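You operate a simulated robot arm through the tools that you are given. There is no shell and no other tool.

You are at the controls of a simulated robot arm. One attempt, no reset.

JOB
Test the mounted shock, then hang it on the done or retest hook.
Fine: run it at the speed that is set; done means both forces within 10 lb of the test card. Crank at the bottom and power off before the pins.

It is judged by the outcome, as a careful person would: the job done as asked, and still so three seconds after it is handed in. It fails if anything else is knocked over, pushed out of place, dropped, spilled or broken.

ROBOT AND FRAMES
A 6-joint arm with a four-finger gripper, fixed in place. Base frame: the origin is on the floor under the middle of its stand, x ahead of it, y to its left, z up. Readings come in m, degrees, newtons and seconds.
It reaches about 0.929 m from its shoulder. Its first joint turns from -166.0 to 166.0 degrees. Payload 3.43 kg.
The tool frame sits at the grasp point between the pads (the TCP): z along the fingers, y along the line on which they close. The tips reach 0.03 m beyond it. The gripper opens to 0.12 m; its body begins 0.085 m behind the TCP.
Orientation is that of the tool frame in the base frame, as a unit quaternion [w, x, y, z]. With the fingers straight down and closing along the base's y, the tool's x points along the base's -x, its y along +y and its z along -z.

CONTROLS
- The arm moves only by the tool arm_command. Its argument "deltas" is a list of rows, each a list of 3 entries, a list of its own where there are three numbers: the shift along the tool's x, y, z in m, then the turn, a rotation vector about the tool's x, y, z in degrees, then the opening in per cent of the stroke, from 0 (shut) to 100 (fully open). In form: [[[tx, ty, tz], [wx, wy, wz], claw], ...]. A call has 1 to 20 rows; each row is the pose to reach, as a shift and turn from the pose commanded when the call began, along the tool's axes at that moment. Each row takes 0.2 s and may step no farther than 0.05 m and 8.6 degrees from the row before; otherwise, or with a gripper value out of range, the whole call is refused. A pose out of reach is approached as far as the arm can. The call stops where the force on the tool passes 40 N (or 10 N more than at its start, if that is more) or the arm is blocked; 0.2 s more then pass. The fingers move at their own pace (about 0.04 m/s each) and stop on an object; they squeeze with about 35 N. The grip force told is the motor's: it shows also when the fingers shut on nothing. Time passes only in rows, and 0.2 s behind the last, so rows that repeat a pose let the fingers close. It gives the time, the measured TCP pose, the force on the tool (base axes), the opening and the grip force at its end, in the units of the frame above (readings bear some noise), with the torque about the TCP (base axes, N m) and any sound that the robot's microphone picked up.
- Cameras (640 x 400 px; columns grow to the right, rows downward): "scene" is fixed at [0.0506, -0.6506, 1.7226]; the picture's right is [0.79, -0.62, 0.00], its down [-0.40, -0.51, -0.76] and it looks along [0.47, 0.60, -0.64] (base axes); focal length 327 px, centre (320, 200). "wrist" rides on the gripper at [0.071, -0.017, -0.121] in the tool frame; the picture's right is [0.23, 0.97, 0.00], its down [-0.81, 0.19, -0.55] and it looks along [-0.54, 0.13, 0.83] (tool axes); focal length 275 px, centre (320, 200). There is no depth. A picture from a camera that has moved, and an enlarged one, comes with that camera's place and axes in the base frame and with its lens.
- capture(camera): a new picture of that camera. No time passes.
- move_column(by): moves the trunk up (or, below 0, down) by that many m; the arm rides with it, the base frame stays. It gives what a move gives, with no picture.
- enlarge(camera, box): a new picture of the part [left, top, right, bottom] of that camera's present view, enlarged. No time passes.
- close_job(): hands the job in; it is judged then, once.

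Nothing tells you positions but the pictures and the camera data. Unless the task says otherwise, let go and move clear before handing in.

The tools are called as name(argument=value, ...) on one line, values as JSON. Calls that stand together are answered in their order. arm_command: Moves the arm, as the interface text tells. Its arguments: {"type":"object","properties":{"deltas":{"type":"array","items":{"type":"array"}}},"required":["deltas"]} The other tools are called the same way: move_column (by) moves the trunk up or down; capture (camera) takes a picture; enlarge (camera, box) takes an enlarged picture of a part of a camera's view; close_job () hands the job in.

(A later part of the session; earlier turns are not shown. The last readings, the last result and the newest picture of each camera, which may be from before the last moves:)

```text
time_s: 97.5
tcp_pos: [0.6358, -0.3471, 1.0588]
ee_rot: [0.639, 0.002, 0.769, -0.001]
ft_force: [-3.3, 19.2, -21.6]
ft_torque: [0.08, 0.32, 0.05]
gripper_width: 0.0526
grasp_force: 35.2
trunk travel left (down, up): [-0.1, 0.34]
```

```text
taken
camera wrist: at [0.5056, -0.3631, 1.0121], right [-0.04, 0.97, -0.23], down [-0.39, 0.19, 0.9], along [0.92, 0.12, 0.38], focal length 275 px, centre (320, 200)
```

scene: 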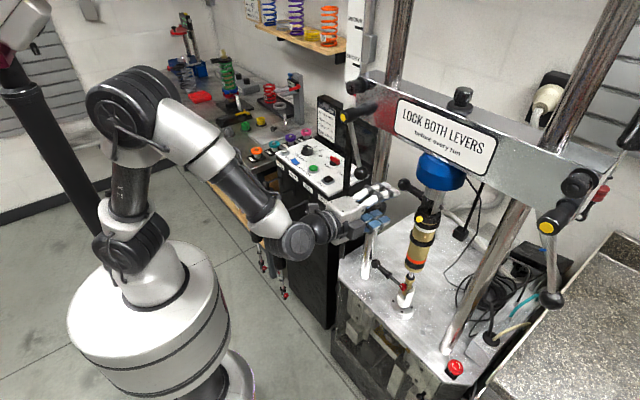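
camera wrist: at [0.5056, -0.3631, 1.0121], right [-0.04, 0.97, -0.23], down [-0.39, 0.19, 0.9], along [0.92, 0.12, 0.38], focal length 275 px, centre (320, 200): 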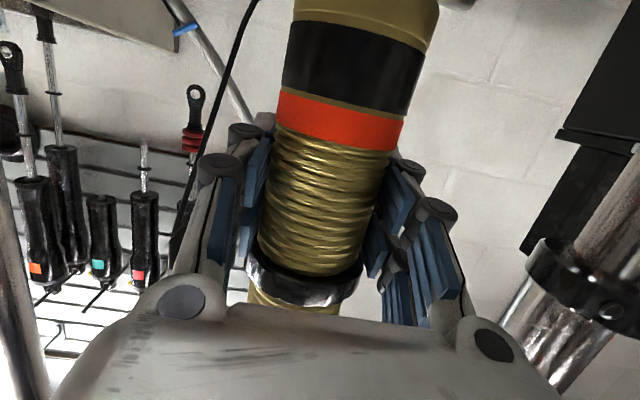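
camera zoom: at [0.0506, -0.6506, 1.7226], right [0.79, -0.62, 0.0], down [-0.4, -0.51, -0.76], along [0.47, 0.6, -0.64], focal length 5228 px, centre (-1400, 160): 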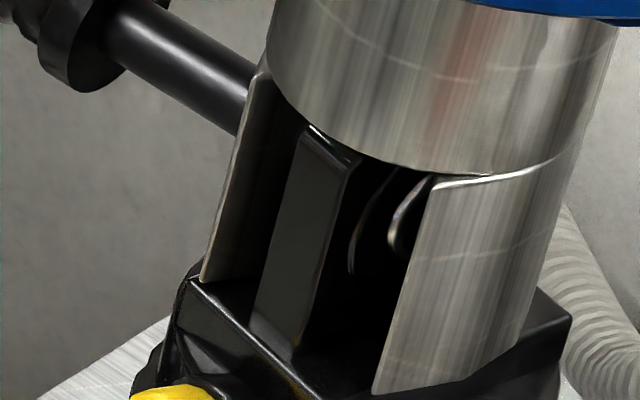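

Both ends seem to have reached the -y cheeks, and the lifted weight stays constant, so the eye may be off the pin. I'll ease the side force a little and test by drawing the shock a few mm toward me (-x).

arm_command(deltas=[[[0, 0.002, 0], [0, 0, 0], 0], [[0.0003, 0.002, -0.002], [0, 0, 0], 0], [[0.0007, 0.002, -0.004], [0, 0, 0], 0], [[0.001, 0.002, -0.006], [0, 0, 0], 0]])

enlarge(camera="scene", box=[410, 180, 450, 220])

enlarge(camera="scene", box=[385, 260, 425, 305])

```text
time_s: 98.5
tcp_pos: [0.6312, -0.3473, 1.0599]
ee_rot: [0.64, 0.002, 0.769, -0.003]
ft_force: [9.5, 15.0, -22.6]
ft_torque: [-0.02, 0.36, 0.19]
gripper_width: 0.0525
grasp_force: 34.8
trunk travel left (down, up): [-0.1, 0.34]
```

```text
10.00 times, centred on (430, 200) of scene
camera zoom: at [0.0506, -0.6506, 1.7226], right [0.79, -0.62, 0.0], down [-0.4, -0.51, -0.76], along [0.47, 0.6, -0.64], focal length 3268 px, centre (-780, 200)
```

zoom: 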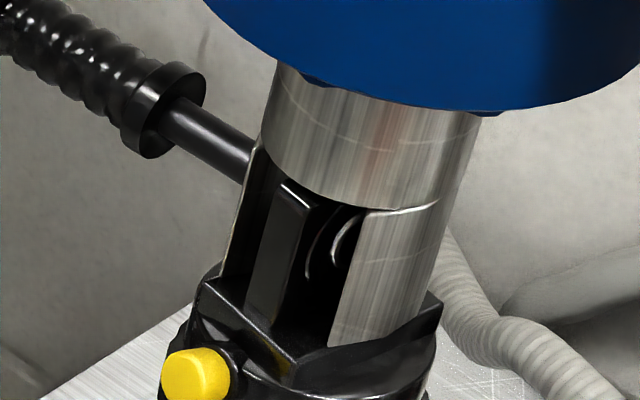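

```text
8.89 times, centred on (405, 282) of scene
camera zoom: at [0.0506, -0.6506, 1.7226], right [0.79, -0.62, 0.0], down [-0.4, -0.51, -0.76], along [0.47, 0.6, -0.64], focal length 2904 px, centre (-436, -533)
```

zoom: 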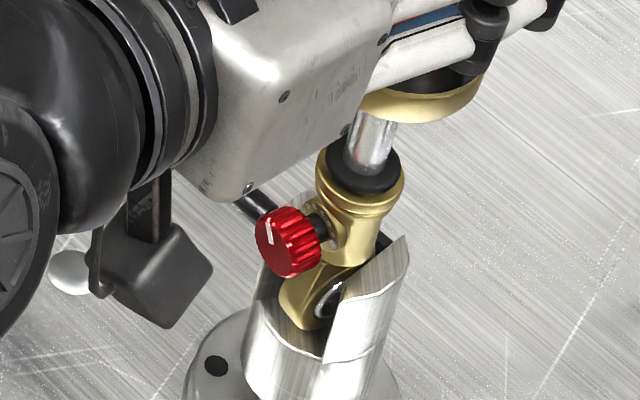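

The lower end is free; the top may still be caught slightly on the pin tip. I'll ease the sideways force to see how much of the pull resistance is just friction.

arm_command(deltas=[[[0, 0.0015, 0], [0, 0, 0], 0], [[0, 0.0025, 0], [0, 0, 0], 0], [[0, 0.0025, 0], [0, 0, 0], 0]])

enlarge(camera="scene", box=[410, 180, 450, 220])

```text
time_s: 99.3
tcp_pos: [0.6302, -0.3468, 1.0608]
ee_rot: [0.64, 0.004, 0.768, -0.004]
ft_force: [5.3, 8.0, -19.7]
ft_torque: [-0.29, 0.51, 0.1]
gripper_width: 0.0524
grasp_force: 35.4
trunk travel left (down, up): [-0.1, 0.34]
```

```text
10.00 times, centred on (430, 200) of scene
camera zoom: at [0.0506, -0.6506, 1.7226], right [0.79, -0.62, 0.0], down [-0.4, -0.51, -0.76], along [0.47, 0.6, -0.64], focal length 3268 px, centre (-780, 200)
```

zoom: 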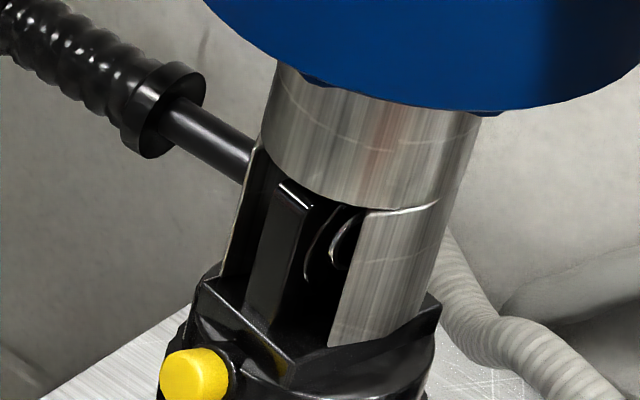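

Fx fell in proportion to Fy, so it's mostly friction on the cheek. Continuing to draw the shock out in small steps.

arm_command(deltas=[[[0.0003, 0.0005, -0.002], [0, 0, 0], 0], [[0.0007, 0.0008, -0.004], [0, 0, 0], 0], [[0.001, 0.0008, -0.006], [0, 0, 0], 0]])

enlarge(camera="scene", box=[410, 180, 450, 220])

enlarge(camera="scene", box=[370, 160, 460, 310])

```text
time_s: 100.1
tcp_pos: [0.6242, -0.3467, 1.0601]
ee_rot: [0.641, 0.005, 0.768, -0.005]
ft_force: [5.0, 0.9, -15.6]
ft_torque: [0.06, 0.78, -0.01]
gripper_width: 0.0527
grasp_force: 34.6
trunk travel left (down, up): [-0.1, 0.34]
```

```text
10.00 times, centred on (430, 200) of scene
camera zoom: at [0.0506, -0.6506, 1.7226], right [0.79, -0.62, 0.0], down [-0.4, -0.51, -0.76], along [0.47, 0.6, -0.64], focal length 3268 px, centre (-780, 200)
```

zoom: 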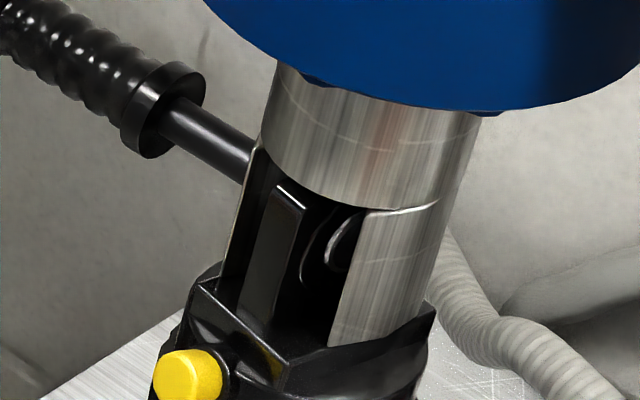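

```text
2.67 times, centred on (415, 235) of scene
camera zoom: at [0.0506, -0.6506, 1.7226], right [0.79, -0.62, 0.0], down [-0.4, -0.51, -0.76], along [0.47, 0.6, -0.64], focal length 871 px, centre (67, 107)
```

zoom: 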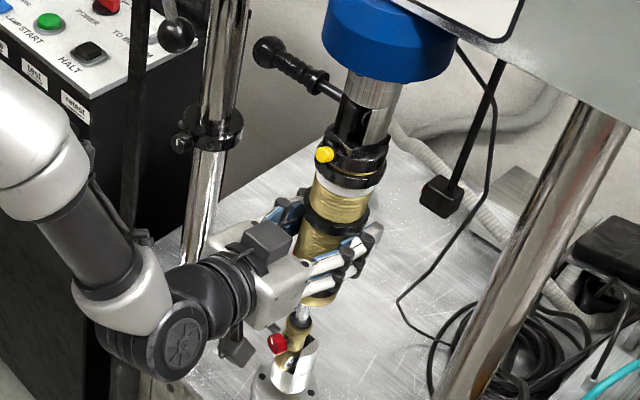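

Torque analysis shows the eye is still hooked by about a millimetre. Since the shock is safely in my grip, I'll use it to walk the pin out: centre it, rest its weight on the pin, drag the pin toward +y, then unload and shift back to -y.

arm_command(deltas=[[[-0.0006, 0.001, 0.004], [0, 0, 0], 0], [[-0.0013, 0.002, 0.008], [0, 0, 0], 0], [[-0.002, 0.003, 0.0115], [0, 0, 0], 0], [[-0.002, 0.003, 0.0115], [0, 0, 0], 0]])

enlarge(camera="scene", box=[410, 180, 450, 220])

```text
time_s: 101.1
tcp_pos: [0.634, -0.3441, 1.0614]
ee_rot: [0.642, 0.005, 0.767, -0.005]
ft_force: [-3.1, -2.5, -15.6]
ft_torque: [0.37, -0.55, 0.0]
gripper_width: 0.0524
grasp_force: 34.9
trunk travel left (down, up): [-0.1, 0.34]
```

```text
10.00 times, centred on (430, 200) of scene
camera zoom: at [0.0506, -0.6506, 1.7226], right [0.79, -0.62, 0.0], down [-0.4, -0.51, -0.76], along [0.47, 0.6, -0.64], focal length 3268 px, centre (-780, 200)
```

zoom: 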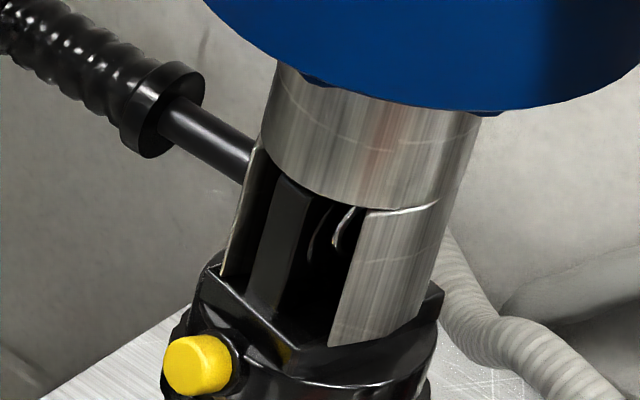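

Now lowering the shock so its weight rests on the pin.

arm_command(deltas=[[[0.002, 0, -0.002], [0, 0, 0], 0], [[0.004, 0, -0.0022], [0, 0, 0], 0], [[0.006, 0, -0.002], [0, 0, 0], 0], [[0.008, 0, -0.0018], [0, 0, 0], 0]])

```text
time_s: 102.1
tcp_pos: [0.6311, -0.3412, 1.0583]
ee_rot: [0.644, 0.002, 0.765, -0.004]
ft_force: [3.7, 1.0, 9.3]
ft_torque: [0.4, 0.37, 0.02]
gripper_width: 0.0524
grasp_force: 35.0
trunk travel left (down, up): [-0.1, 0.34]
```

The pin carries the load now. Dragging toward +y.

arm_command(deltas=[[[0, 0.0015, 0], [0, 0, 0], 0], [[0, 0.003, 0], [0, 0, 0], 0], [[0, 0.0045, 0], [0, 0, 0], 0], [[0, 0.006, 0], [0, 0, 0], 0]])

enlarge(camera="scene", box=[410, 180, 450, 220])

```text
time_s: 103.1
tcp_pos: [0.6307, -0.3402, 1.0583]
ee_rot: [0.644, 0.006, 0.765, -0.007]
ft_force: [6.1, -21.1, 22.9]
ft_torque: [0.07, 0.33, 0.25]
gripper_width: 0.0529
grasp_force: 34.7
trunk travel left (down, up): [-0.1, 0.34]
```

```text
10.00 times, centred on (430, 200) of scene
camera zoom: at [0.0506, -0.6506, 1.7226], right [0.79, -0.62, 0.0], down [-0.4, -0.51, -0.76], along [0.47, 0.6, -0.64], focal length 3268 px, centre (-780, 200)
```

zoom: 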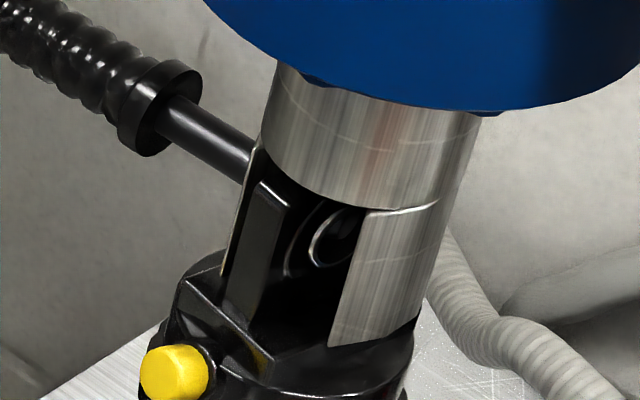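

Only about 7 mm of side play exists in total, so I'll do a full ratchet stroke: unload, go to the -y side, load, then drag +y.

arm_command(deltas=[[[-0.003, -0.005, -0.0005], [0, 0, 0], 0], [[-0.006, -0.006, -0.001], [0, 0, 0], 0], [[-0.008, -0.008, -0.0014], [0, 0, 0], 0], [[-0.008, -0.01, -0.0014], [0, 0, 0], 0], [[-0.008, -0.012, -0.0014], [0, 0, 0], 0], [[-0.008, -0.0135, -0.0014], [0, 0, 0], 0]])

enlarge(camera="scene", box=[410, 180, 450, 220])

```text
time_s: 104.5
tcp_pos: [0.6314, -0.3478, 1.0608]
ee_rot: [0.64, 0.001, 0.768, -0.001]
ft_force: [-4.1, 12.9, -14.6]
ft_torque: [-0.28, 0.08, 0.11]
gripper_width: 0.0522
grasp_force: 35.0
trunk travel left (down, up): [-0.1, 0.34]
```

```text
10.00 times, centred on (430, 200) of scene
camera zoom: at [0.0506, -0.6506, 1.7226], right [0.79, -0.62, 0.0], down [-0.4, -0.51, -0.76], along [0.47, 0.6, -0.64], focal length 3268 px, centre (-780, 200)
```

zoom: 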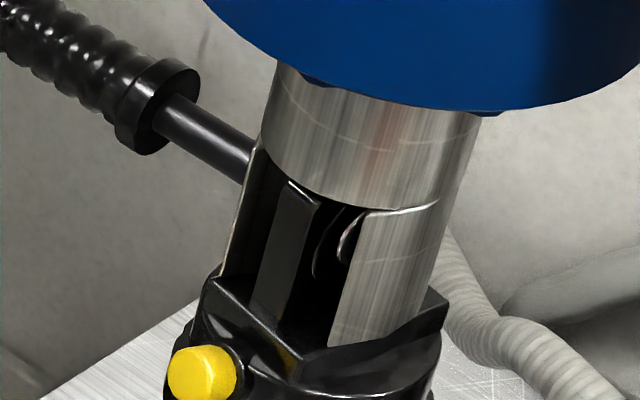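

The collar has moved out a bit. Now load the pin at this -y position.

arm_command(deltas=[[[0.003, 0.001, 0.0005], [0, 0, 0], 0], [[0.006, 0.0015, 0.001], [0, 0, 0], 0], [[0.009, 0.0015, 0.0016], [0, 0, 0], 0], [[0.011, 0.0015, 0.0019], [0, 0, 0], 0]])

```text
time_s: 105.5
tcp_pos: [0.6304, -0.3469, 1.0532]
ee_rot: [0.643, 0.003, 0.766, -0.004]
ft_force: [1.4, 13.2, 3.3]
ft_torque: [0.7, -0.68, 0.07]
gripper_width: 0.0526
grasp_force: 34.8
trunk travel left (down, up): [-0.1, 0.34]
```

Loaded. Drag toward +y by the full stroke.

arm_command(deltas=[[[0.002, 0.001, 0.0003], [0, 0, 0], 0], [[0.003, 0.003, 0.0005], [0, 0, 0], 0], [[0.003, 0.005, 0.0005], [0, 0, 0], 0], [[0.003, 0.007, 0.0005], [0, 0, 0], 0], [[0.003, 0.009, 0.0005], [0, 0, 0], 0]])

enlarge(camera="scene", box=[410, 180, 450, 220])

```text
time_s: 106.7
tcp_pos: [0.6309, -0.3409, 1.047]
ee_rot: [0.639, 0.005, 0.769, -0.004]
ft_force: [-4.8, -4.3, -4.0]
ft_torque: [-0.91, 0.74, 0.05]
gripper_width: 0.053
grasp_force: 35.3
trunk travel left (down, up): [-0.1, 0.34]
```

```text
10.00 times, centred on (430, 200) of scene
camera zoom: at [0.0506, -0.6506, 1.7226], right [0.79, -0.62, 0.0], down [-0.4, -0.51, -0.76], along [0.47, 0.6, -0.64], focal length 3268 px, centre (-780, 200)
```

zoom: 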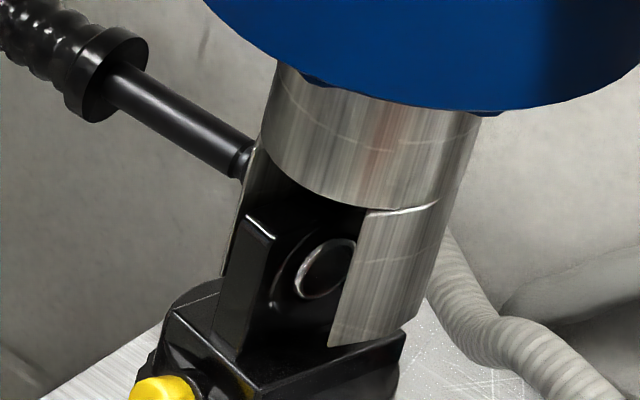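

The pin slid out clear of the tongue: the eye is now visibly empty and the shock is free in my grip. I'll lift slightly and check that I carry its full weight.

arm_command(deltas=[[[-0.003, -0.002, -0.0005], [0, 0, 0], 0], [[-0.006, -0.003, -0.001], [0, 0, 0], 0], [[-0.009, -0.003, -0.0016], [0, 0, 0], 0]])

enlarge(camera="scene", box=[395, 170, 455, 230])

enlarge(camera="scene", box=[370, 160, 460, 310])

```text
time_s: 107.5
tcp_pos: [0.6324, -0.3427, 1.0568]
ee_rot: [0.641, 0.003, 0.767, -0.003]
ft_force: [1.0, 1.0, -11.2]
ft_torque: [-0.07, 0.1, 0.0]
gripper_width: 0.0526
grasp_force: 35.2
trunk travel left (down, up): [-0.1, 0.34]
```

```text
6.67 times, centred on (425, 200) of scene
camera zoom: at [0.0506, -0.6506, 1.7226], right [0.79, -0.62, 0.0], down [-0.4, -0.51, -0.76], along [0.47, 0.6, -0.64], focal length 2178 px, centre (-380, 200)
```

zoom: 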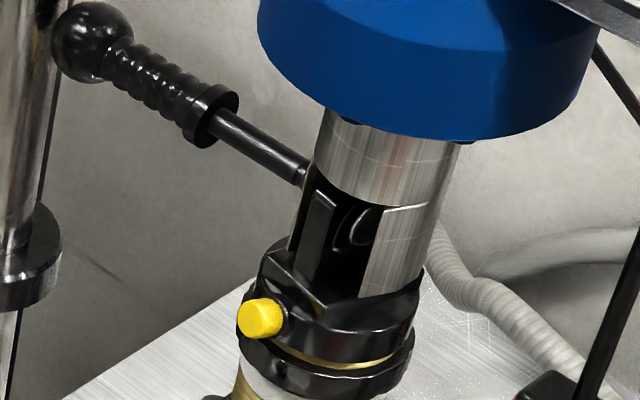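

```text
2.67 times, centred on (415, 235) of scene
camera zoom: at [0.0506, -0.6506, 1.7226], right [0.79, -0.62, 0.0], down [-0.4, -0.51, -0.76], along [0.47, 0.6, -0.64], focal length 871 px, centre (67, 107)
```

zoom: 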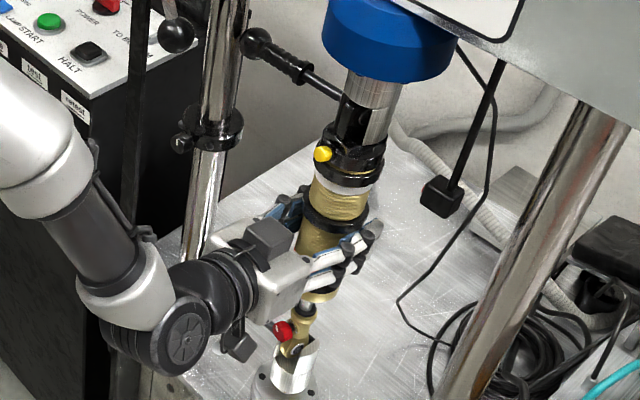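

The top pin is fully retracted, torques are near zero: the shock is free (about 1.1 kg). Drawing it straight out toward -x.

arm_command(deltas=[[[0.0009, -0.001, -0.005], [0, 0, 0], 0], [[0.0017, -0.001, -0.01], [0, 0, 0], 0], [[0.0026, -0.001, -0.015], [0, 0, 0], 0], [[0.0035, -0.001, -0.02], [0, 0, 0], 0]])

enlarge(camera="scene", box=[370, 160, 460, 310])

```text
time_s: 108.5
tcp_pos: [0.6098, -0.3454, 1.0566]
ee_rot: [0.641, 0.005, 0.767, -0.003]
ft_force: [0.1, -0.6, -10.4]
ft_torque: [-0.02, -0.03, 0.0]
gripper_width: 0.0529
grasp_force: 34.5
trunk travel left (down, up): [-0.1, 0.34]
```

```text
2.67 times, centred on (415, 235) of scene
camera zoom: at [0.0506, -0.6506, 1.7226], right [0.79, -0.62, 0.0], down [-0.4, -0.51, -0.76], along [0.47, 0.6, -0.64], focal length 871 px, centre (67, 107)
```

zoom: 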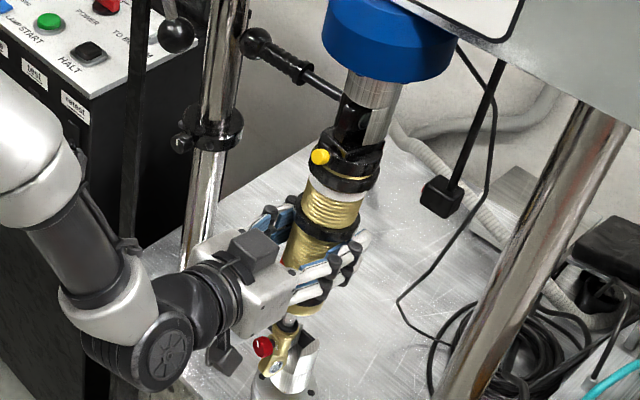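

Free and coming out smoothly. Continue out to x≈0.47.

arm_command(deltas=[[[0.004, 0, -0.023], [0, 0, 0], 0], [[0.009, 0, -0.05], [0, 0, 0], 0], [[0.0145, 0, -0.083], [0, 0, 0], 0], [[0.02, 0, -0.113], [0, 0, 0], 0], [[0.0245, 0, -0.14], [0, 0, 0], 0]])

capture(camera="scene")

capture(camera="wrist")

```text
time_s: 109.7
tcp_pos: [0.4689, -0.3434, 1.0584]
ee_rot: [0.642, 0.004, 0.767, -0.004]
ft_force: [0.8, 0.1, -11.1]
ft_torque: [0.01, -0.02, 0.01]
gripper_width: 0.053
grasp_force: 36.0
trunk travel left (down, up): [-0.1, 0.34]
```

```text
taken
```

scene: 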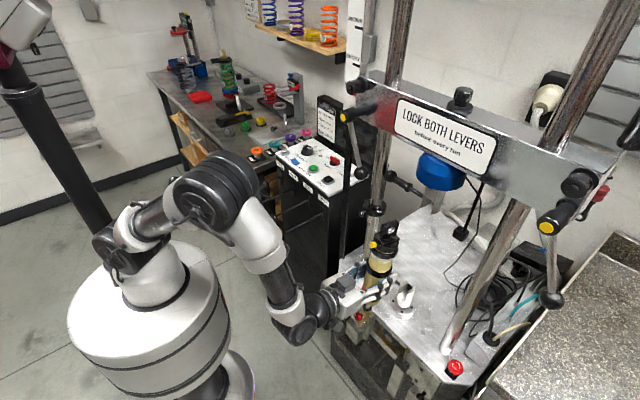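

```text
taken
camera wrist: at [0.3384, -0.3578, 1.0097], right [-0.03, 0.97, -0.23], down [-0.4, 0.2, 0.9], along [0.92, 0.12, 0.38], focal length 275 px, centre (320, 200)
```

wrist: 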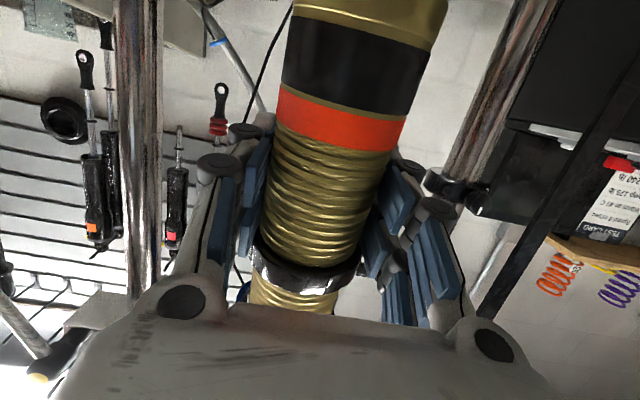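

The shock is out and held securely. Now I need precise geometry of the retest hook; zooming the scene camera on the hooks.

enlarge(camera="scene", box=[255, 180, 335, 250])

enlarge(camera="scene", box=[240, 170, 340, 310])

enlarge(camera="scene", box=[340, 210, 420, 330])

```text
5.71 times, centred on (295, 215) of scene
camera zoom: at [0.0506, -0.6506, 1.7226], right [0.79, -0.62, 0.0], down [-0.4, -0.51, -0.76], along [0.47, 0.6, -0.64], focal length 1867 px, centre (463, 114)
```

zoom: 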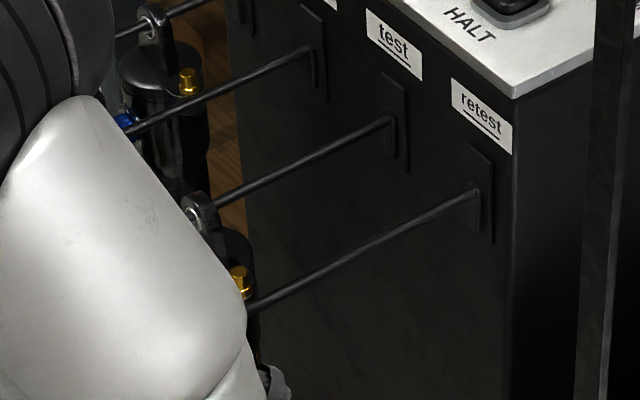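

```text
2.86 times, centred on (290, 240) of scene
camera zoom: at [0.0506, -0.6506, 1.7226], right [0.79, -0.62, 0.0], down [-0.4, -0.51, -0.76], along [0.47, 0.6, -0.64], focal length 934 px, centre (406, 86)
```

zoom: 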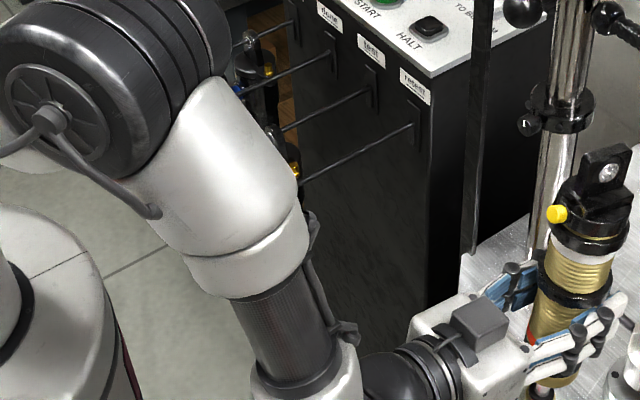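

```text
3.33 times, centred on (380, 270) of scene
camera zoom: at [0.0506, -0.6506, 1.7226], right [0.79, -0.62, 0.0], down [-0.4, -0.51, -0.76], along [0.47, 0.6, -0.64], focal length 1089 px, centre (120, -33)
```

zoom: 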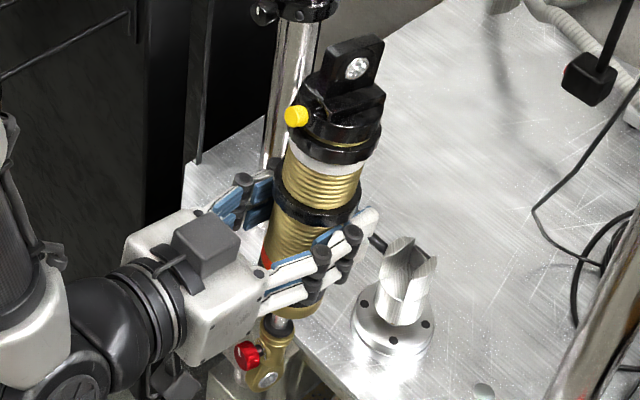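

The shock leans about 6° in my grip (top forward), and its eye axis now runs along y; the hooks run along x (retest hook at about y=0.06, z≈0.90, tip x≈0.42). I'll carry it toward the hook while yawing the hand about 97° so the eye lines up with the rod. First half:

arm_command(deltas=[[[0.0107, 0.03, -0.009], [-7.96, 0, -1.41], 0], [[0.0215, 0.0605, -0.018], [-15.9, 0, -2.82], 0], [[0.0322, 0.0908, -0.0271], [-23.9, 0, -4.22], 0], [[0.0429, 0.121, -0.0361], [-31.8, 0, -5.63], 0], [[0.0537, 0.1513, -0.0451], [-39.8, 0, -7.04], 0], [[0.0644, 0.1815, -0.0541], [-47.8, 0, -8.45], 0]])

capture(camera="scene")

```text
time_s: 111.1
tcp_pos: [0.4059, -0.1587, 1.0045]
ee_rot: [0.586, -0.311, 0.701, 0.261]
ft_force: [0.2, 0.6, -10.2]
ft_torque: [0.02, -0.03, 0.01]
gripper_width: 0.0528
grasp_force: 34.4
trunk travel left (down, up): [-0.1, 0.34]
```

```text
taken
```

scene: 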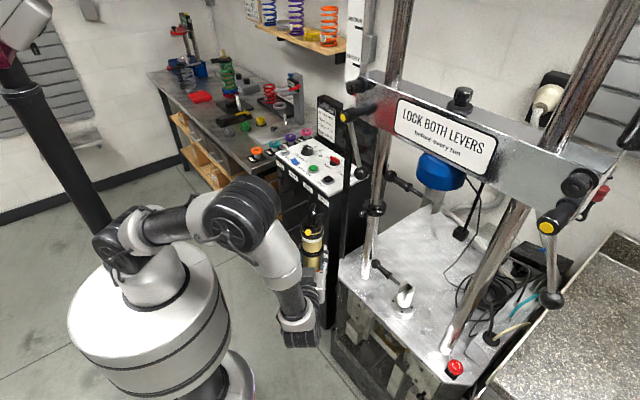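

Going well. Second half of the carry and yaw:

arm_command(deltas=[[[0.0063, 0.028, 0.0164], [-7.96, 0, -1.41], 0], [[0.0127, 0.056, 0.0328], [-15.9, 0, -2.82], 0], [[0.019, 0.084, 0.0492], [-23.9, 0, -4.22], 0], [[0.0253, 0.112, 0.0656], [-31.8, 0, -5.63], 0], [[0.0317, 0.14, 0.082], [-39.8, 0, -7.04], 0], [[0.038, 0.168, 0.0984], [-47.8, 0, -8.44], 0]])

capture(camera="scene")

capture(camera="wrist")

```text
time_s: 112.5
tcp_pos: [0.3541, 0.0139, 0.9556]
ee_rot: [-0.423, 0.571, -0.512, -0.482]
ft_force: [-0.1, 0.5, -10.6]
ft_torque: [0.05, -0.07, 0.01]
gripper_width: 0.0527
grasp_force: 35.1
out of reach, approached as far as the arm can: row 4, 5, 6
trunk travel left (down, up): [-0.1, 0.34]
```

```text
taken
```

scene: 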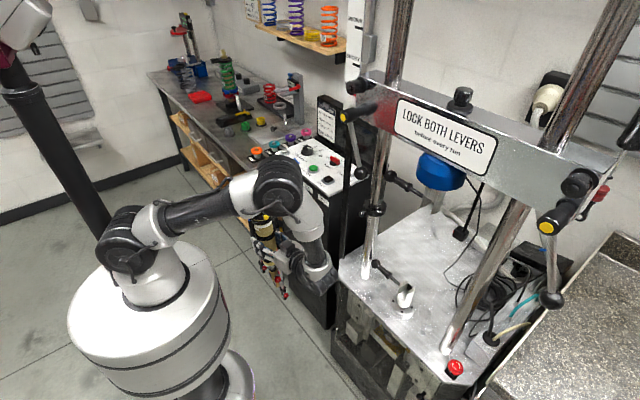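

```text
taken
camera wrist: at [0.3863, -0.1139, 0.9068], right [-0.96, -0.15, -0.22], down [-0.13, -0.42, 0.9], along [-0.23, 0.89, 0.38], focal length 275 px, centre (320, 200)
```

wrist: 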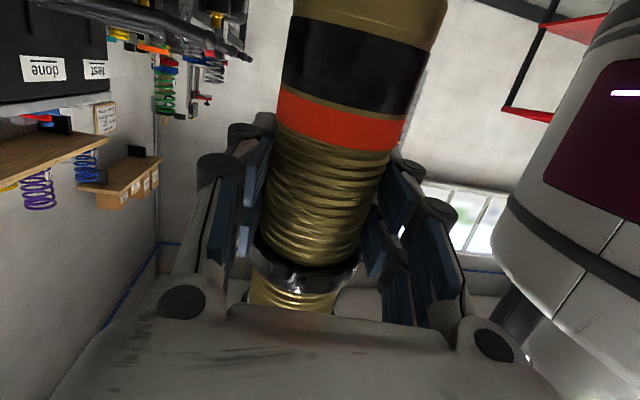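

I'm in front of the hooks with the shock yawed. Zoom to measure the eye and the retest rod.

enlarge(camera="scene", box=[240, 180, 340, 290])

enlarge(camera="scene", box=[250, 195, 300, 245])

enlarge(camera="wrist", box=[0, 0, 260, 150])

```text
3.64 times, centred on (290, 235) of scene
camera zoom: at [0.0506, -0.6506, 1.7226], right [0.79, -0.62, 0.0], down [-0.4, -0.51, -0.76], along [0.47, 0.6, -0.64], focal length 1188 px, centre (429, 73)
```

zoom: 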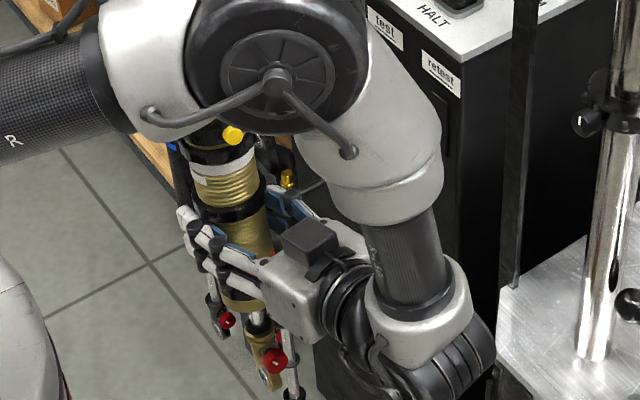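

```text
8.00 times, centred on (275, 220) of scene
camera zoom: at [0.0506, -0.6506, 1.7226], right [0.79, -0.62, 0.0], down [-0.4, -0.51, -0.76], along [0.47, 0.6, -0.64], focal length 2614 px, centre (680, 40)
```

zoom: 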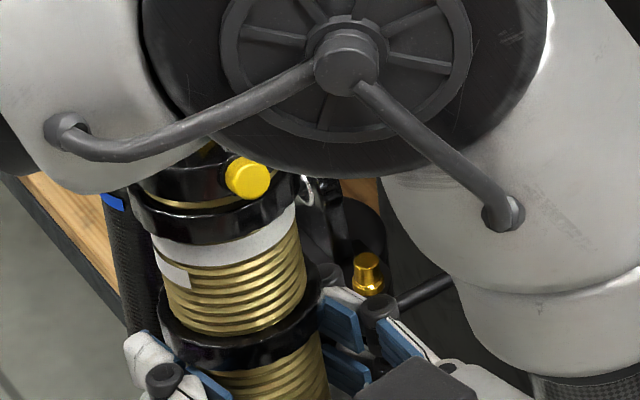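

```text
2.46 times, centred on (130, 75) of wrist
camera zoom: at [0.3863, -0.1139, 0.9068], right [-0.96, -0.15, -0.22], down [-0.13, -0.42, 0.9], along [-0.23, 0.89, 0.38], focal length 678 px, centre (788, 508)
```

zoom: 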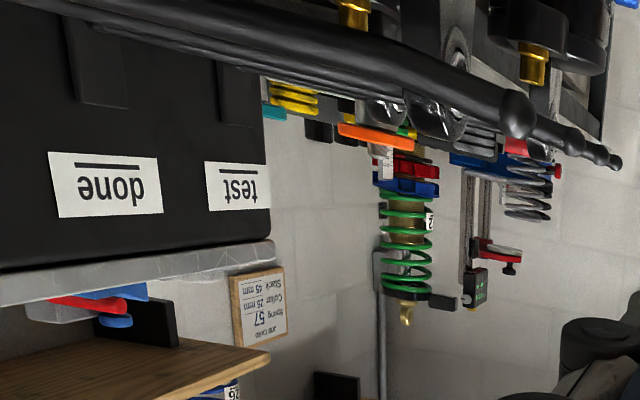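

The rod tip is at about [0.42, 0.059, 0.898] and the eye sits about 16 cm above my TCP. I'll descend a bit to the -y side of the rod, levelling the shock to vertical, so nothing touches the hook on the way down.

arm_command(deltas=[[[0.0087, 0.0057, -0.0479], [0, -1.2, 0], 0], [[0.0517, 0.0041, -0.0403], [0, -2.4, 0], 0], [[0.0948, 0.0024, -0.0328], [0, -3.6, 0], 0], [[0.1378, 0.0008, -0.0252], [0, -4.8, 0], 0], [[0.1809, -0.0009, -0.0177], [0, -6.0, 0], 0], [[0.2239, -0.0025, -0.0101], [0, -7.2, 0], 0]])

capture(camera="scene")

capture(camera="wrist")

```text
time_s: 113.9
tcp_pos: [0.3599, -0.0355, 0.7351]
ee_rot: [-0.458, 0.54, -0.484, -0.514]
ft_force: [0.8, -0.3, -10.4]
ft_torque: [-0.03, -0.05, 0.06]
gripper_width: 0.0526
grasp_force: 35.0
trunk travel left (down, up): [-0.1, 0.34]
```

```text
taken
```

scene: 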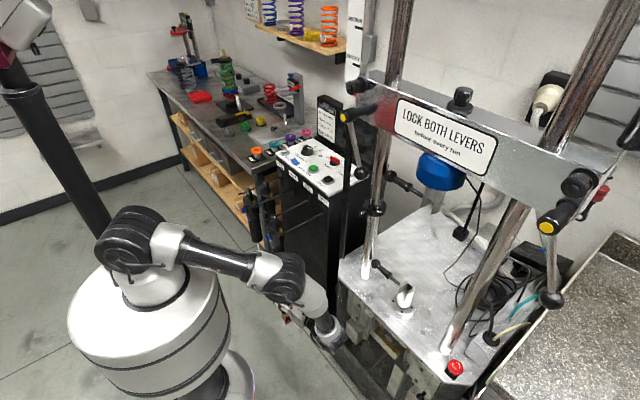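

```text
taken
camera wrist: at [0.3918, -0.157, 0.671], right [-0.97, -0.12, -0.23], down [-0.13, -0.53, 0.84], along [-0.22, 0.84, 0.5], focal length 275 px, centre (320, 200)
```

wrist: 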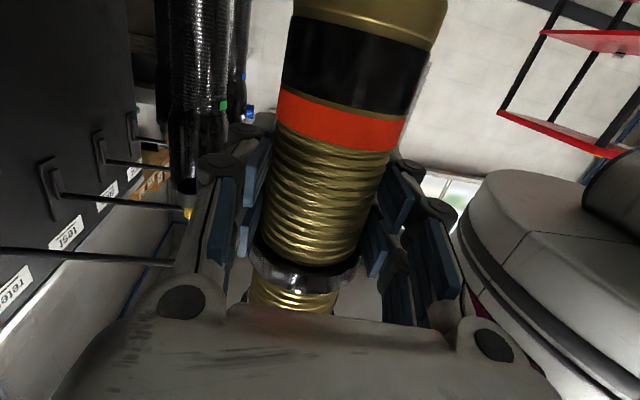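

Now zoom in on the scene to see whether the eye and the rod tip are both visible.

enlarge(camera="scene", box=[240, 180, 340, 290])

enlarge(camera="scene", box=[255, 205, 315, 265])

enlarge(camera="wrist", box=[0, 180, 240, 320])

```text
3.64 times, centred on (290, 235) of scene
camera zoom: at [0.0506, -0.6506, 1.7226], right [0.79, -0.62, 0.0], down [-0.4, -0.51, -0.76], along [0.47, 0.6, -0.64], focal length 1188 px, centre (429, 73)
```

zoom: 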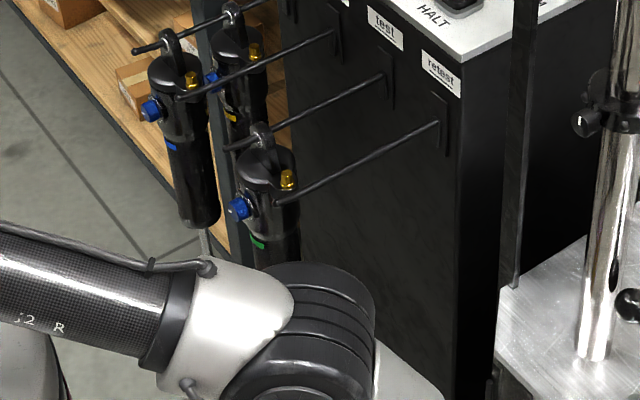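

```text
6.67 times, centred on (285, 235) of scene
camera zoom: at [0.0506, -0.6506, 1.7226], right [0.79, -0.62, 0.0], down [-0.4, -0.51, -0.76], along [0.47, 0.6, -0.64], focal length 2178 px, centre (553, -33)
```

zoom: 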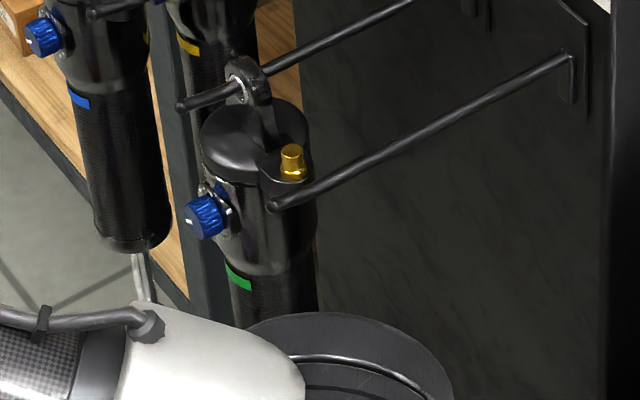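

```text
2.67 times, centred on (120, 250) of wrist
camera zoom: at [0.3918, -0.157, 0.671], right [-0.97, -0.12, -0.23], down [-0.13, -0.53, 0.84], along [-0.22, 0.84, 0.5], focal length 734 px, centre (853, 67)
```

zoom: 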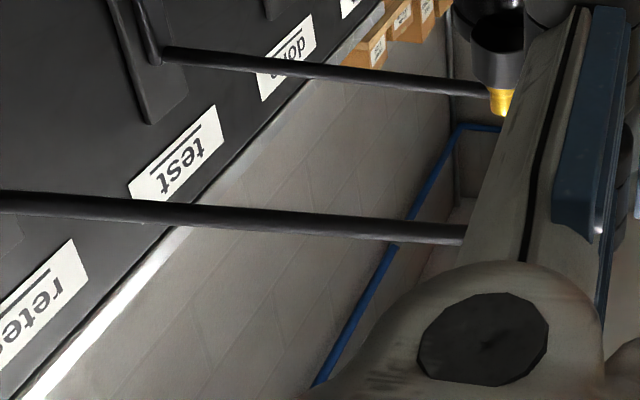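

The retest rod is clearly visible (y≈0.060, z≈0.898, tip x≈0.42). Now I'll bring the eye in front of the rod tip, about 4 cm short of it.

arm_command(deltas=[[[-0.003, -0.0086, 0.0311], [0, 0, 0], 0], [[-0.006, -0.0171, 0.0622], [0, 0, 0], 0], [[-0.008, -0.0257, 0.0933], [0, 0, 0], 0]])

enlarge(camera="scene", box=[240, 200, 320, 280])

capture(camera="wrist")

```text
time_s: 114.7
tcp_pos: [0.3764, 0.0605, 0.7384]
ee_rot: [-0.456, 0.539, -0.484, -0.517]
ft_force: [0.3, 0.6, -10.5]
ft_torque: [0.01, 0.01, 0.0]
gripper_width: 0.0525
grasp_force: 34.9
trunk travel left (down, up): [-0.1, 0.34]
```

```text
5.00 times, centred on (280, 240) of scene
camera zoom: at [0.0506, -0.6506, 1.7226], right [0.79, -0.62, 0.0], down [-0.4, -0.51, -0.76], along [0.47, 0.6, -0.64], focal length 1634 px, centre (520, 0)
```

zoom: 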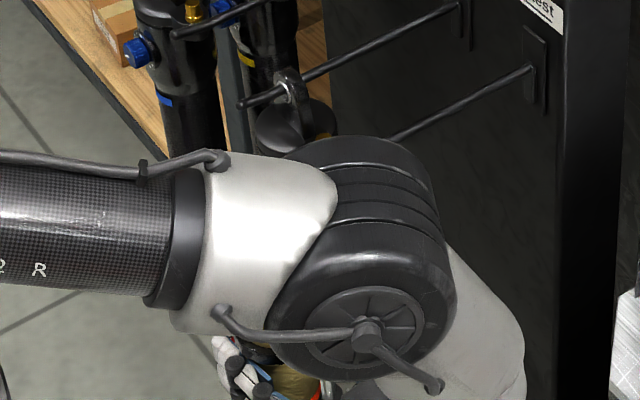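

```text
taken
camera wrist: at [0.409, -0.0595, 0.6738], right [-0.97, -0.12, -0.22], down [-0.12, -0.53, 0.84], along [-0.22, 0.84, 0.5], focal length 275 px, centre (320, 200)
```

wrist: 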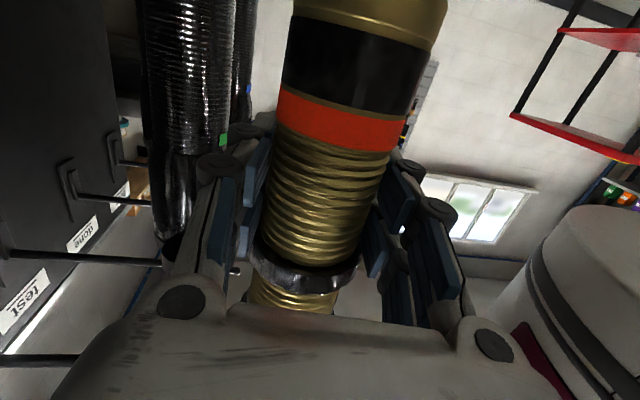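

The elbow hides the tip from the scene camera here, so I'll go by measurement and feel: the eye should be aligned within a few mm and the hole is about 14 mm. Advance to just before the tip.

arm_command(deltas=[[[0, -0.01, -0.0011], [0, 0, 0], 0], [[0, -0.02, -0.0022], [0, 0, 0], 0], [[0, -0.027, -0.003], [0, 0, 0], 0]])

enlarge(camera="scene", box=[240, 200, 320, 280])

capture(camera="wrist")

```text
time_s: 115.5
tcp_pos: [0.4017, 0.0633, 0.7391]
ee_rot: [-0.457, 0.54, -0.484, -0.515]
ft_force: [0.4, 0.2, -10.9]
ft_torque: [0.01, 0.02, 0.03]
gripper_width: 0.0528
grasp_force: 34.6
trunk travel left (down, up): [-0.1, 0.34]
```

```text
5.00 times, centred on (280, 240) of scene
camera zoom: at [0.0506, -0.6506, 1.7226], right [0.79, -0.62, 0.0], down [-0.4, -0.51, -0.76], along [0.47, 0.6, -0.64], focal length 1634 px, centre (520, 0)
```

zoom: 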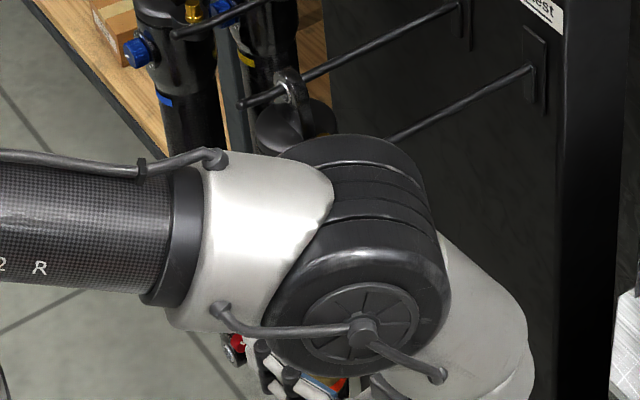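

```text
taken
camera wrist: at [0.4338, -0.0589, 0.6744], right [-0.97, -0.12, -0.23], down [-0.13, -0.53, 0.84], along [-0.22, 0.84, 0.5], focal length 275 px, centre (320, 200)
```

wrist: 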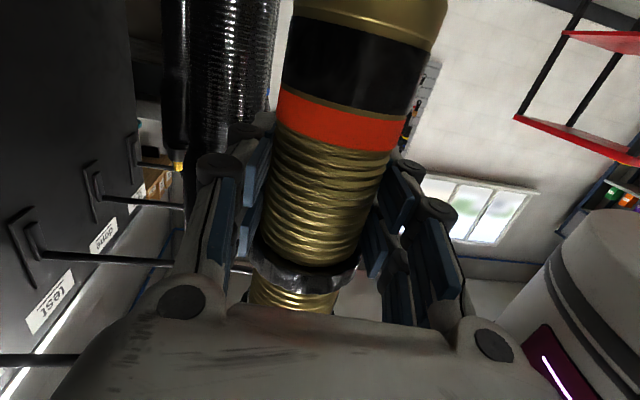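

At x≈0.402. Now creeping forward 3 mm per step, watching for contact.

arm_command(deltas=[[[0, -0.003, -0.0003], [0, 0, 0], 0], [[0, -0.006, -0.0007], [0, 0, 0], 0], [[0, -0.009, -0.001], [0, 0, 0], 0], [[0, -0.012, -0.0013], [0, 0, 0], 0]])

```text
time_s: 116.5
tcp_pos: [0.4129, 0.0613, 0.7395]
ee_rot: [-0.459, 0.539, -0.483, -0.515]
ft_force: [-7.5, 1.9, -7.2]
ft_torque: [-0.29, -1.33, -0.03]
gripper_width: 0.0528
grasp_force: 34.9
trunk travel left (down, up): [-0.1, 0.34]
```

Light contact (7.5 N) with force components indicating the rod tip sits near the upper/+y rim of the hole. I'll back off a few mm, raise 2 mm and shift 1 mm +y, then try again.

arm_command(deltas=[[[0, 0.004, 0.0005], [0, 0, 0], 0], [[-0.002, 0.004, 0.0014], [0, 0, 0], 0], [[-0.002, 0.001, 0.0011], [0, 0, 0], 0], [[-0.002, -0.002, 0.0008], [0, 0, 0], 0], [[-0.002, -0.005, 0.0004], [0, 0, 0], 0]])

```text
time_s: 117.7
tcp_pos: [0.4192, 0.0627, 0.7417]
ee_rot: [-0.458, 0.54, -0.484, -0.515]
ft_force: [0.5, -0.1, -10.4]
ft_torque: [0.01, 0.01, -0.02]
gripper_width: 0.0527
grasp_force: 35.1
trunk travel left (down, up): [-0.1, 0.34]
```

No contact now although I'm past the previous touch point: the tip has entered the eye. Advancing further along the rod.

arm_command(deltas=[[[0, -0.005, -0.0006], [0, 0, 0], 0], [[0, -0.01, -0.0011], [0, 0, 0], 0], [[0, -0.015, -0.0017], [0, 0, 0], 0], [[0, -0.02, -0.0022], [0, 0, 0], 0], [[0, -0.025, -0.0028], [0, 0, 0], 0]])

capture(camera="scene")

capture(camera="wrist")

```text
time_s: 118.9
tcp_pos: [0.4453, 0.0625, 0.7425]
ee_rot: [-0.458, 0.539, -0.484, -0.515]
ft_force: [0.2, 0.0, -11.3]
ft_torque: [0.04, 0.01, 0.02]
gripper_width: 0.0524
grasp_force: 35.3
trunk travel left (down, up): [-0.1, 0.34]
```

```text
taken
```

scene: 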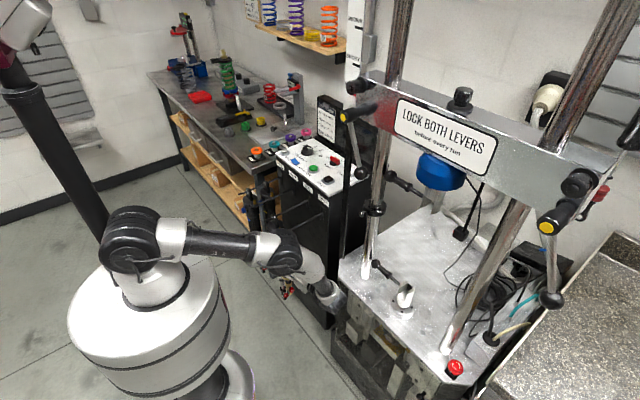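

```text
taken
camera wrist: at [0.4757, -0.0586, 0.6773], right [-0.97, -0.12, -0.23], down [-0.13, -0.53, 0.84], along [-0.22, 0.84, 0.5], focal length 275 px, centre (320, 200)
```

wrist: 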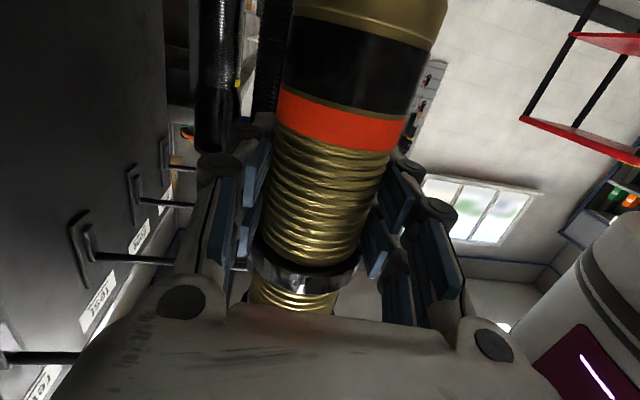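

Still no resistance at x=0.445. Let me zoom in to verify the rod is through the eye.

enlarge(camera="scene", box=[250, 200, 320, 270])

enlarge(camera="scene", box=[265, 215, 305, 255])

```text
5.71 times, centred on (285, 235) of scene
camera zoom: at [0.0506, -0.6506, 1.7226], right [0.79, -0.62, 0.0], down [-0.4, -0.51, -0.76], along [0.47, 0.6, -0.64], focal length 1867 px, centre (520, 0)
```

zoom: 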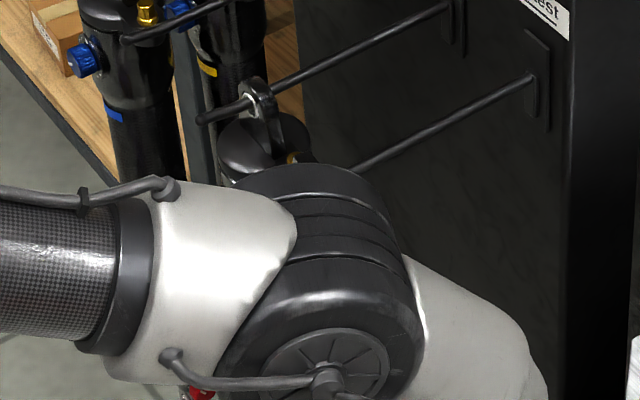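

```text
10.00 times, centred on (285, 235) of scene
camera zoom: at [0.0506, -0.6506, 1.7226], right [0.79, -0.62, 0.0], down [-0.4, -0.51, -0.76], along [0.47, 0.6, -0.64], focal length 3268 px, centre (670, -150)
```

zoom: 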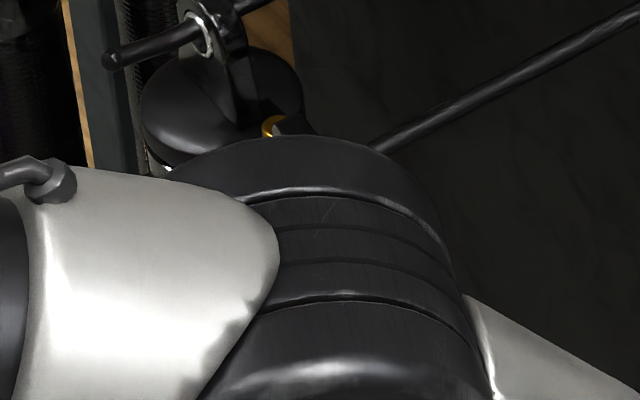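

The elbow hides it, so I'll test by feel: lower slowly; if the rod is through the eye it will start to carry the weight within a few mm.

arm_command(deltas=[[[0.0015, 0, 0.0001], [0, 0, 0], 0], [[0.003, 0, 0.0002], [0, 0, 0], 0], [[0.0045, 0, 0.0002], [0, 0, 0], 0], [[0.006, 0, 0.0003], [0, 0, 0], 0]])

```text
time_s: 119.9
tcp_pos: [0.4453, 0.0631, 0.7371]
ee_rot: [-0.458, 0.54, -0.483, -0.515]
ft_force: [2.1, 3.8, -0.1]
ft_torque: [-0.55, 0.33, -0.01]
gripper_width: 0.053
grasp_force: 34.7
trunk travel left (down, up): [-0.1, 0.34]
```

The rod now carries the full weight: the eye is on the retest hook. I'll slide it about 1 cm further in (lifting a hair, shifting 1 mm +y), then set it down again.

arm_command(deltas=[[[-0.004, 0, -0.0002], [0, 0, 0], 0], [[-0.004, -0.005, 0.0004], [0, 0, 0], 0], [[-0.004, -0.01, -0.0003], [0, 0, 0], 0], [[-0.004, -0.013, -0.0006], [0, 0, 0], 0], [[-0.002, -0.013, -0.0005], [0, 0, 0], 0], [[0.0, -0.013, -0.0004], [0, 0, 0], 0], [[0.0015, -0.013, -0.0003], [0, 0, 0], 0]])

```text
time_s: 121.5
tcp_pos: [0.4584, 0.0643, 0.7364]
ee_rot: [-0.46, 0.538, -0.483, -0.515]
ft_force: [2.7, 5.7, 9.7]
ft_torque: [-0.95, 0.41, 0.04]
gripper_width: 0.0529
grasp_force: 34.8
trunk travel left (down, up): [-0.1, 0.34]
```

Slightly over-pressed; easing up 2 mm and centring 1.2 mm in +y.

arm_command(deltas=[[[-0.0012, -0.0001, 0.0007], [0, 0, 0], 0], [[-0.0022, -0.0001, 0.0013], [0, 0, 0], 0], [[-0.0022, -0.0001, 0.0013], [0, 0, 0], 0]])

capture(camera="wrist")

```text
time_s: 122.3
tcp_pos: [0.4582, 0.0648, 0.737]
ee_rot: [-0.458, 0.539, -0.483, -0.516]
ft_force: [3.8, -6.0, 0.1]
ft_torque: [0.97, 0.61, 0.02]
gripper_width: 0.0527
grasp_force: 34.7
trunk travel left (down, up): [-0.1, 0.34]
```

```text
taken
camera wrist: at [0.4887, -0.0562, 0.6713], right [-0.97, -0.12, -0.23], down [-0.13, -0.53, 0.84], along [-0.22, 0.84, 0.5], focal length 275 px, centre (320, 200)
```

wrist: 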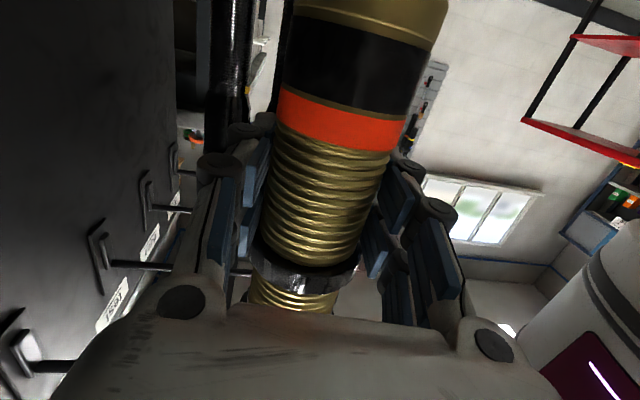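

Nearly balanced; half a millimetre back, then open the fingers gently.

arm_command(deltas=[[[0, 0.0008, -0.0006], [0, 0, 0], 0], [[0, 0.0008, -0.0006], [0, 0, 0], 46], [[0, 0.0008, -0.0006], [0, 0, 0], 50], [[0, 0.0008, -0.0006], [0, 0, 0], 55], [[0, 0.0008, -0.0006], [0, 0, 0], 60], [[0, 0.0008, -0.0006], [0, 0, 0], 65], [[0, 0.0008, -0.0006], [0, 0, 0], 65]])

capture(camera="wrist")

enlarge(camera="scene", box=[240, 190, 340, 310])

```text
time_s: 123.9
tcp_pos: [0.457, 0.0649, 0.7365]
ee_rot: [-0.458, 0.54, -0.484, -0.515]
ft_force: [0.6, 0.6, -0.5]
ft_torque: [0.02, 0.04, 0.03]
gripper_width: 0.0779
grasp_force: 0.1
trunk travel left (down, up): [-0.1, 0.34]
```

```text
taken
camera wrist: at [0.4879, -0.0566, 0.6717], right [-0.97, -0.12, -0.23], down [-0.13, -0.53, 0.84], along [-0.22, 0.84, 0.5], focal length 275 px, centre (320, 200)
```

wrist: 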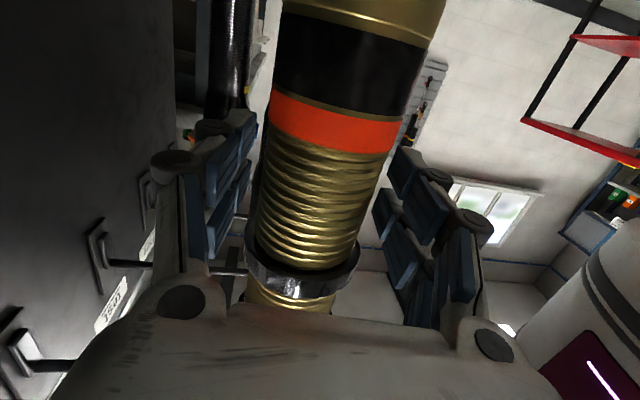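

```text
3.33 times, centred on (290, 250) of scene
camera zoom: at [0.0506, -0.6506, 1.7226], right [0.79, -0.62, 0.0], down [-0.4, -0.51, -0.76], along [0.47, 0.6, -0.64], focal length 1089 px, centre (420, 33)
```

zoom: 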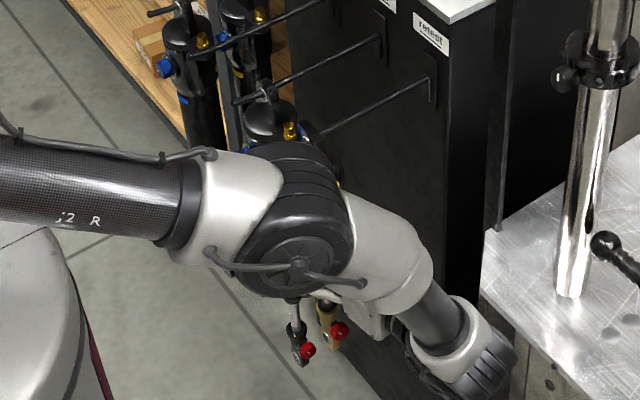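

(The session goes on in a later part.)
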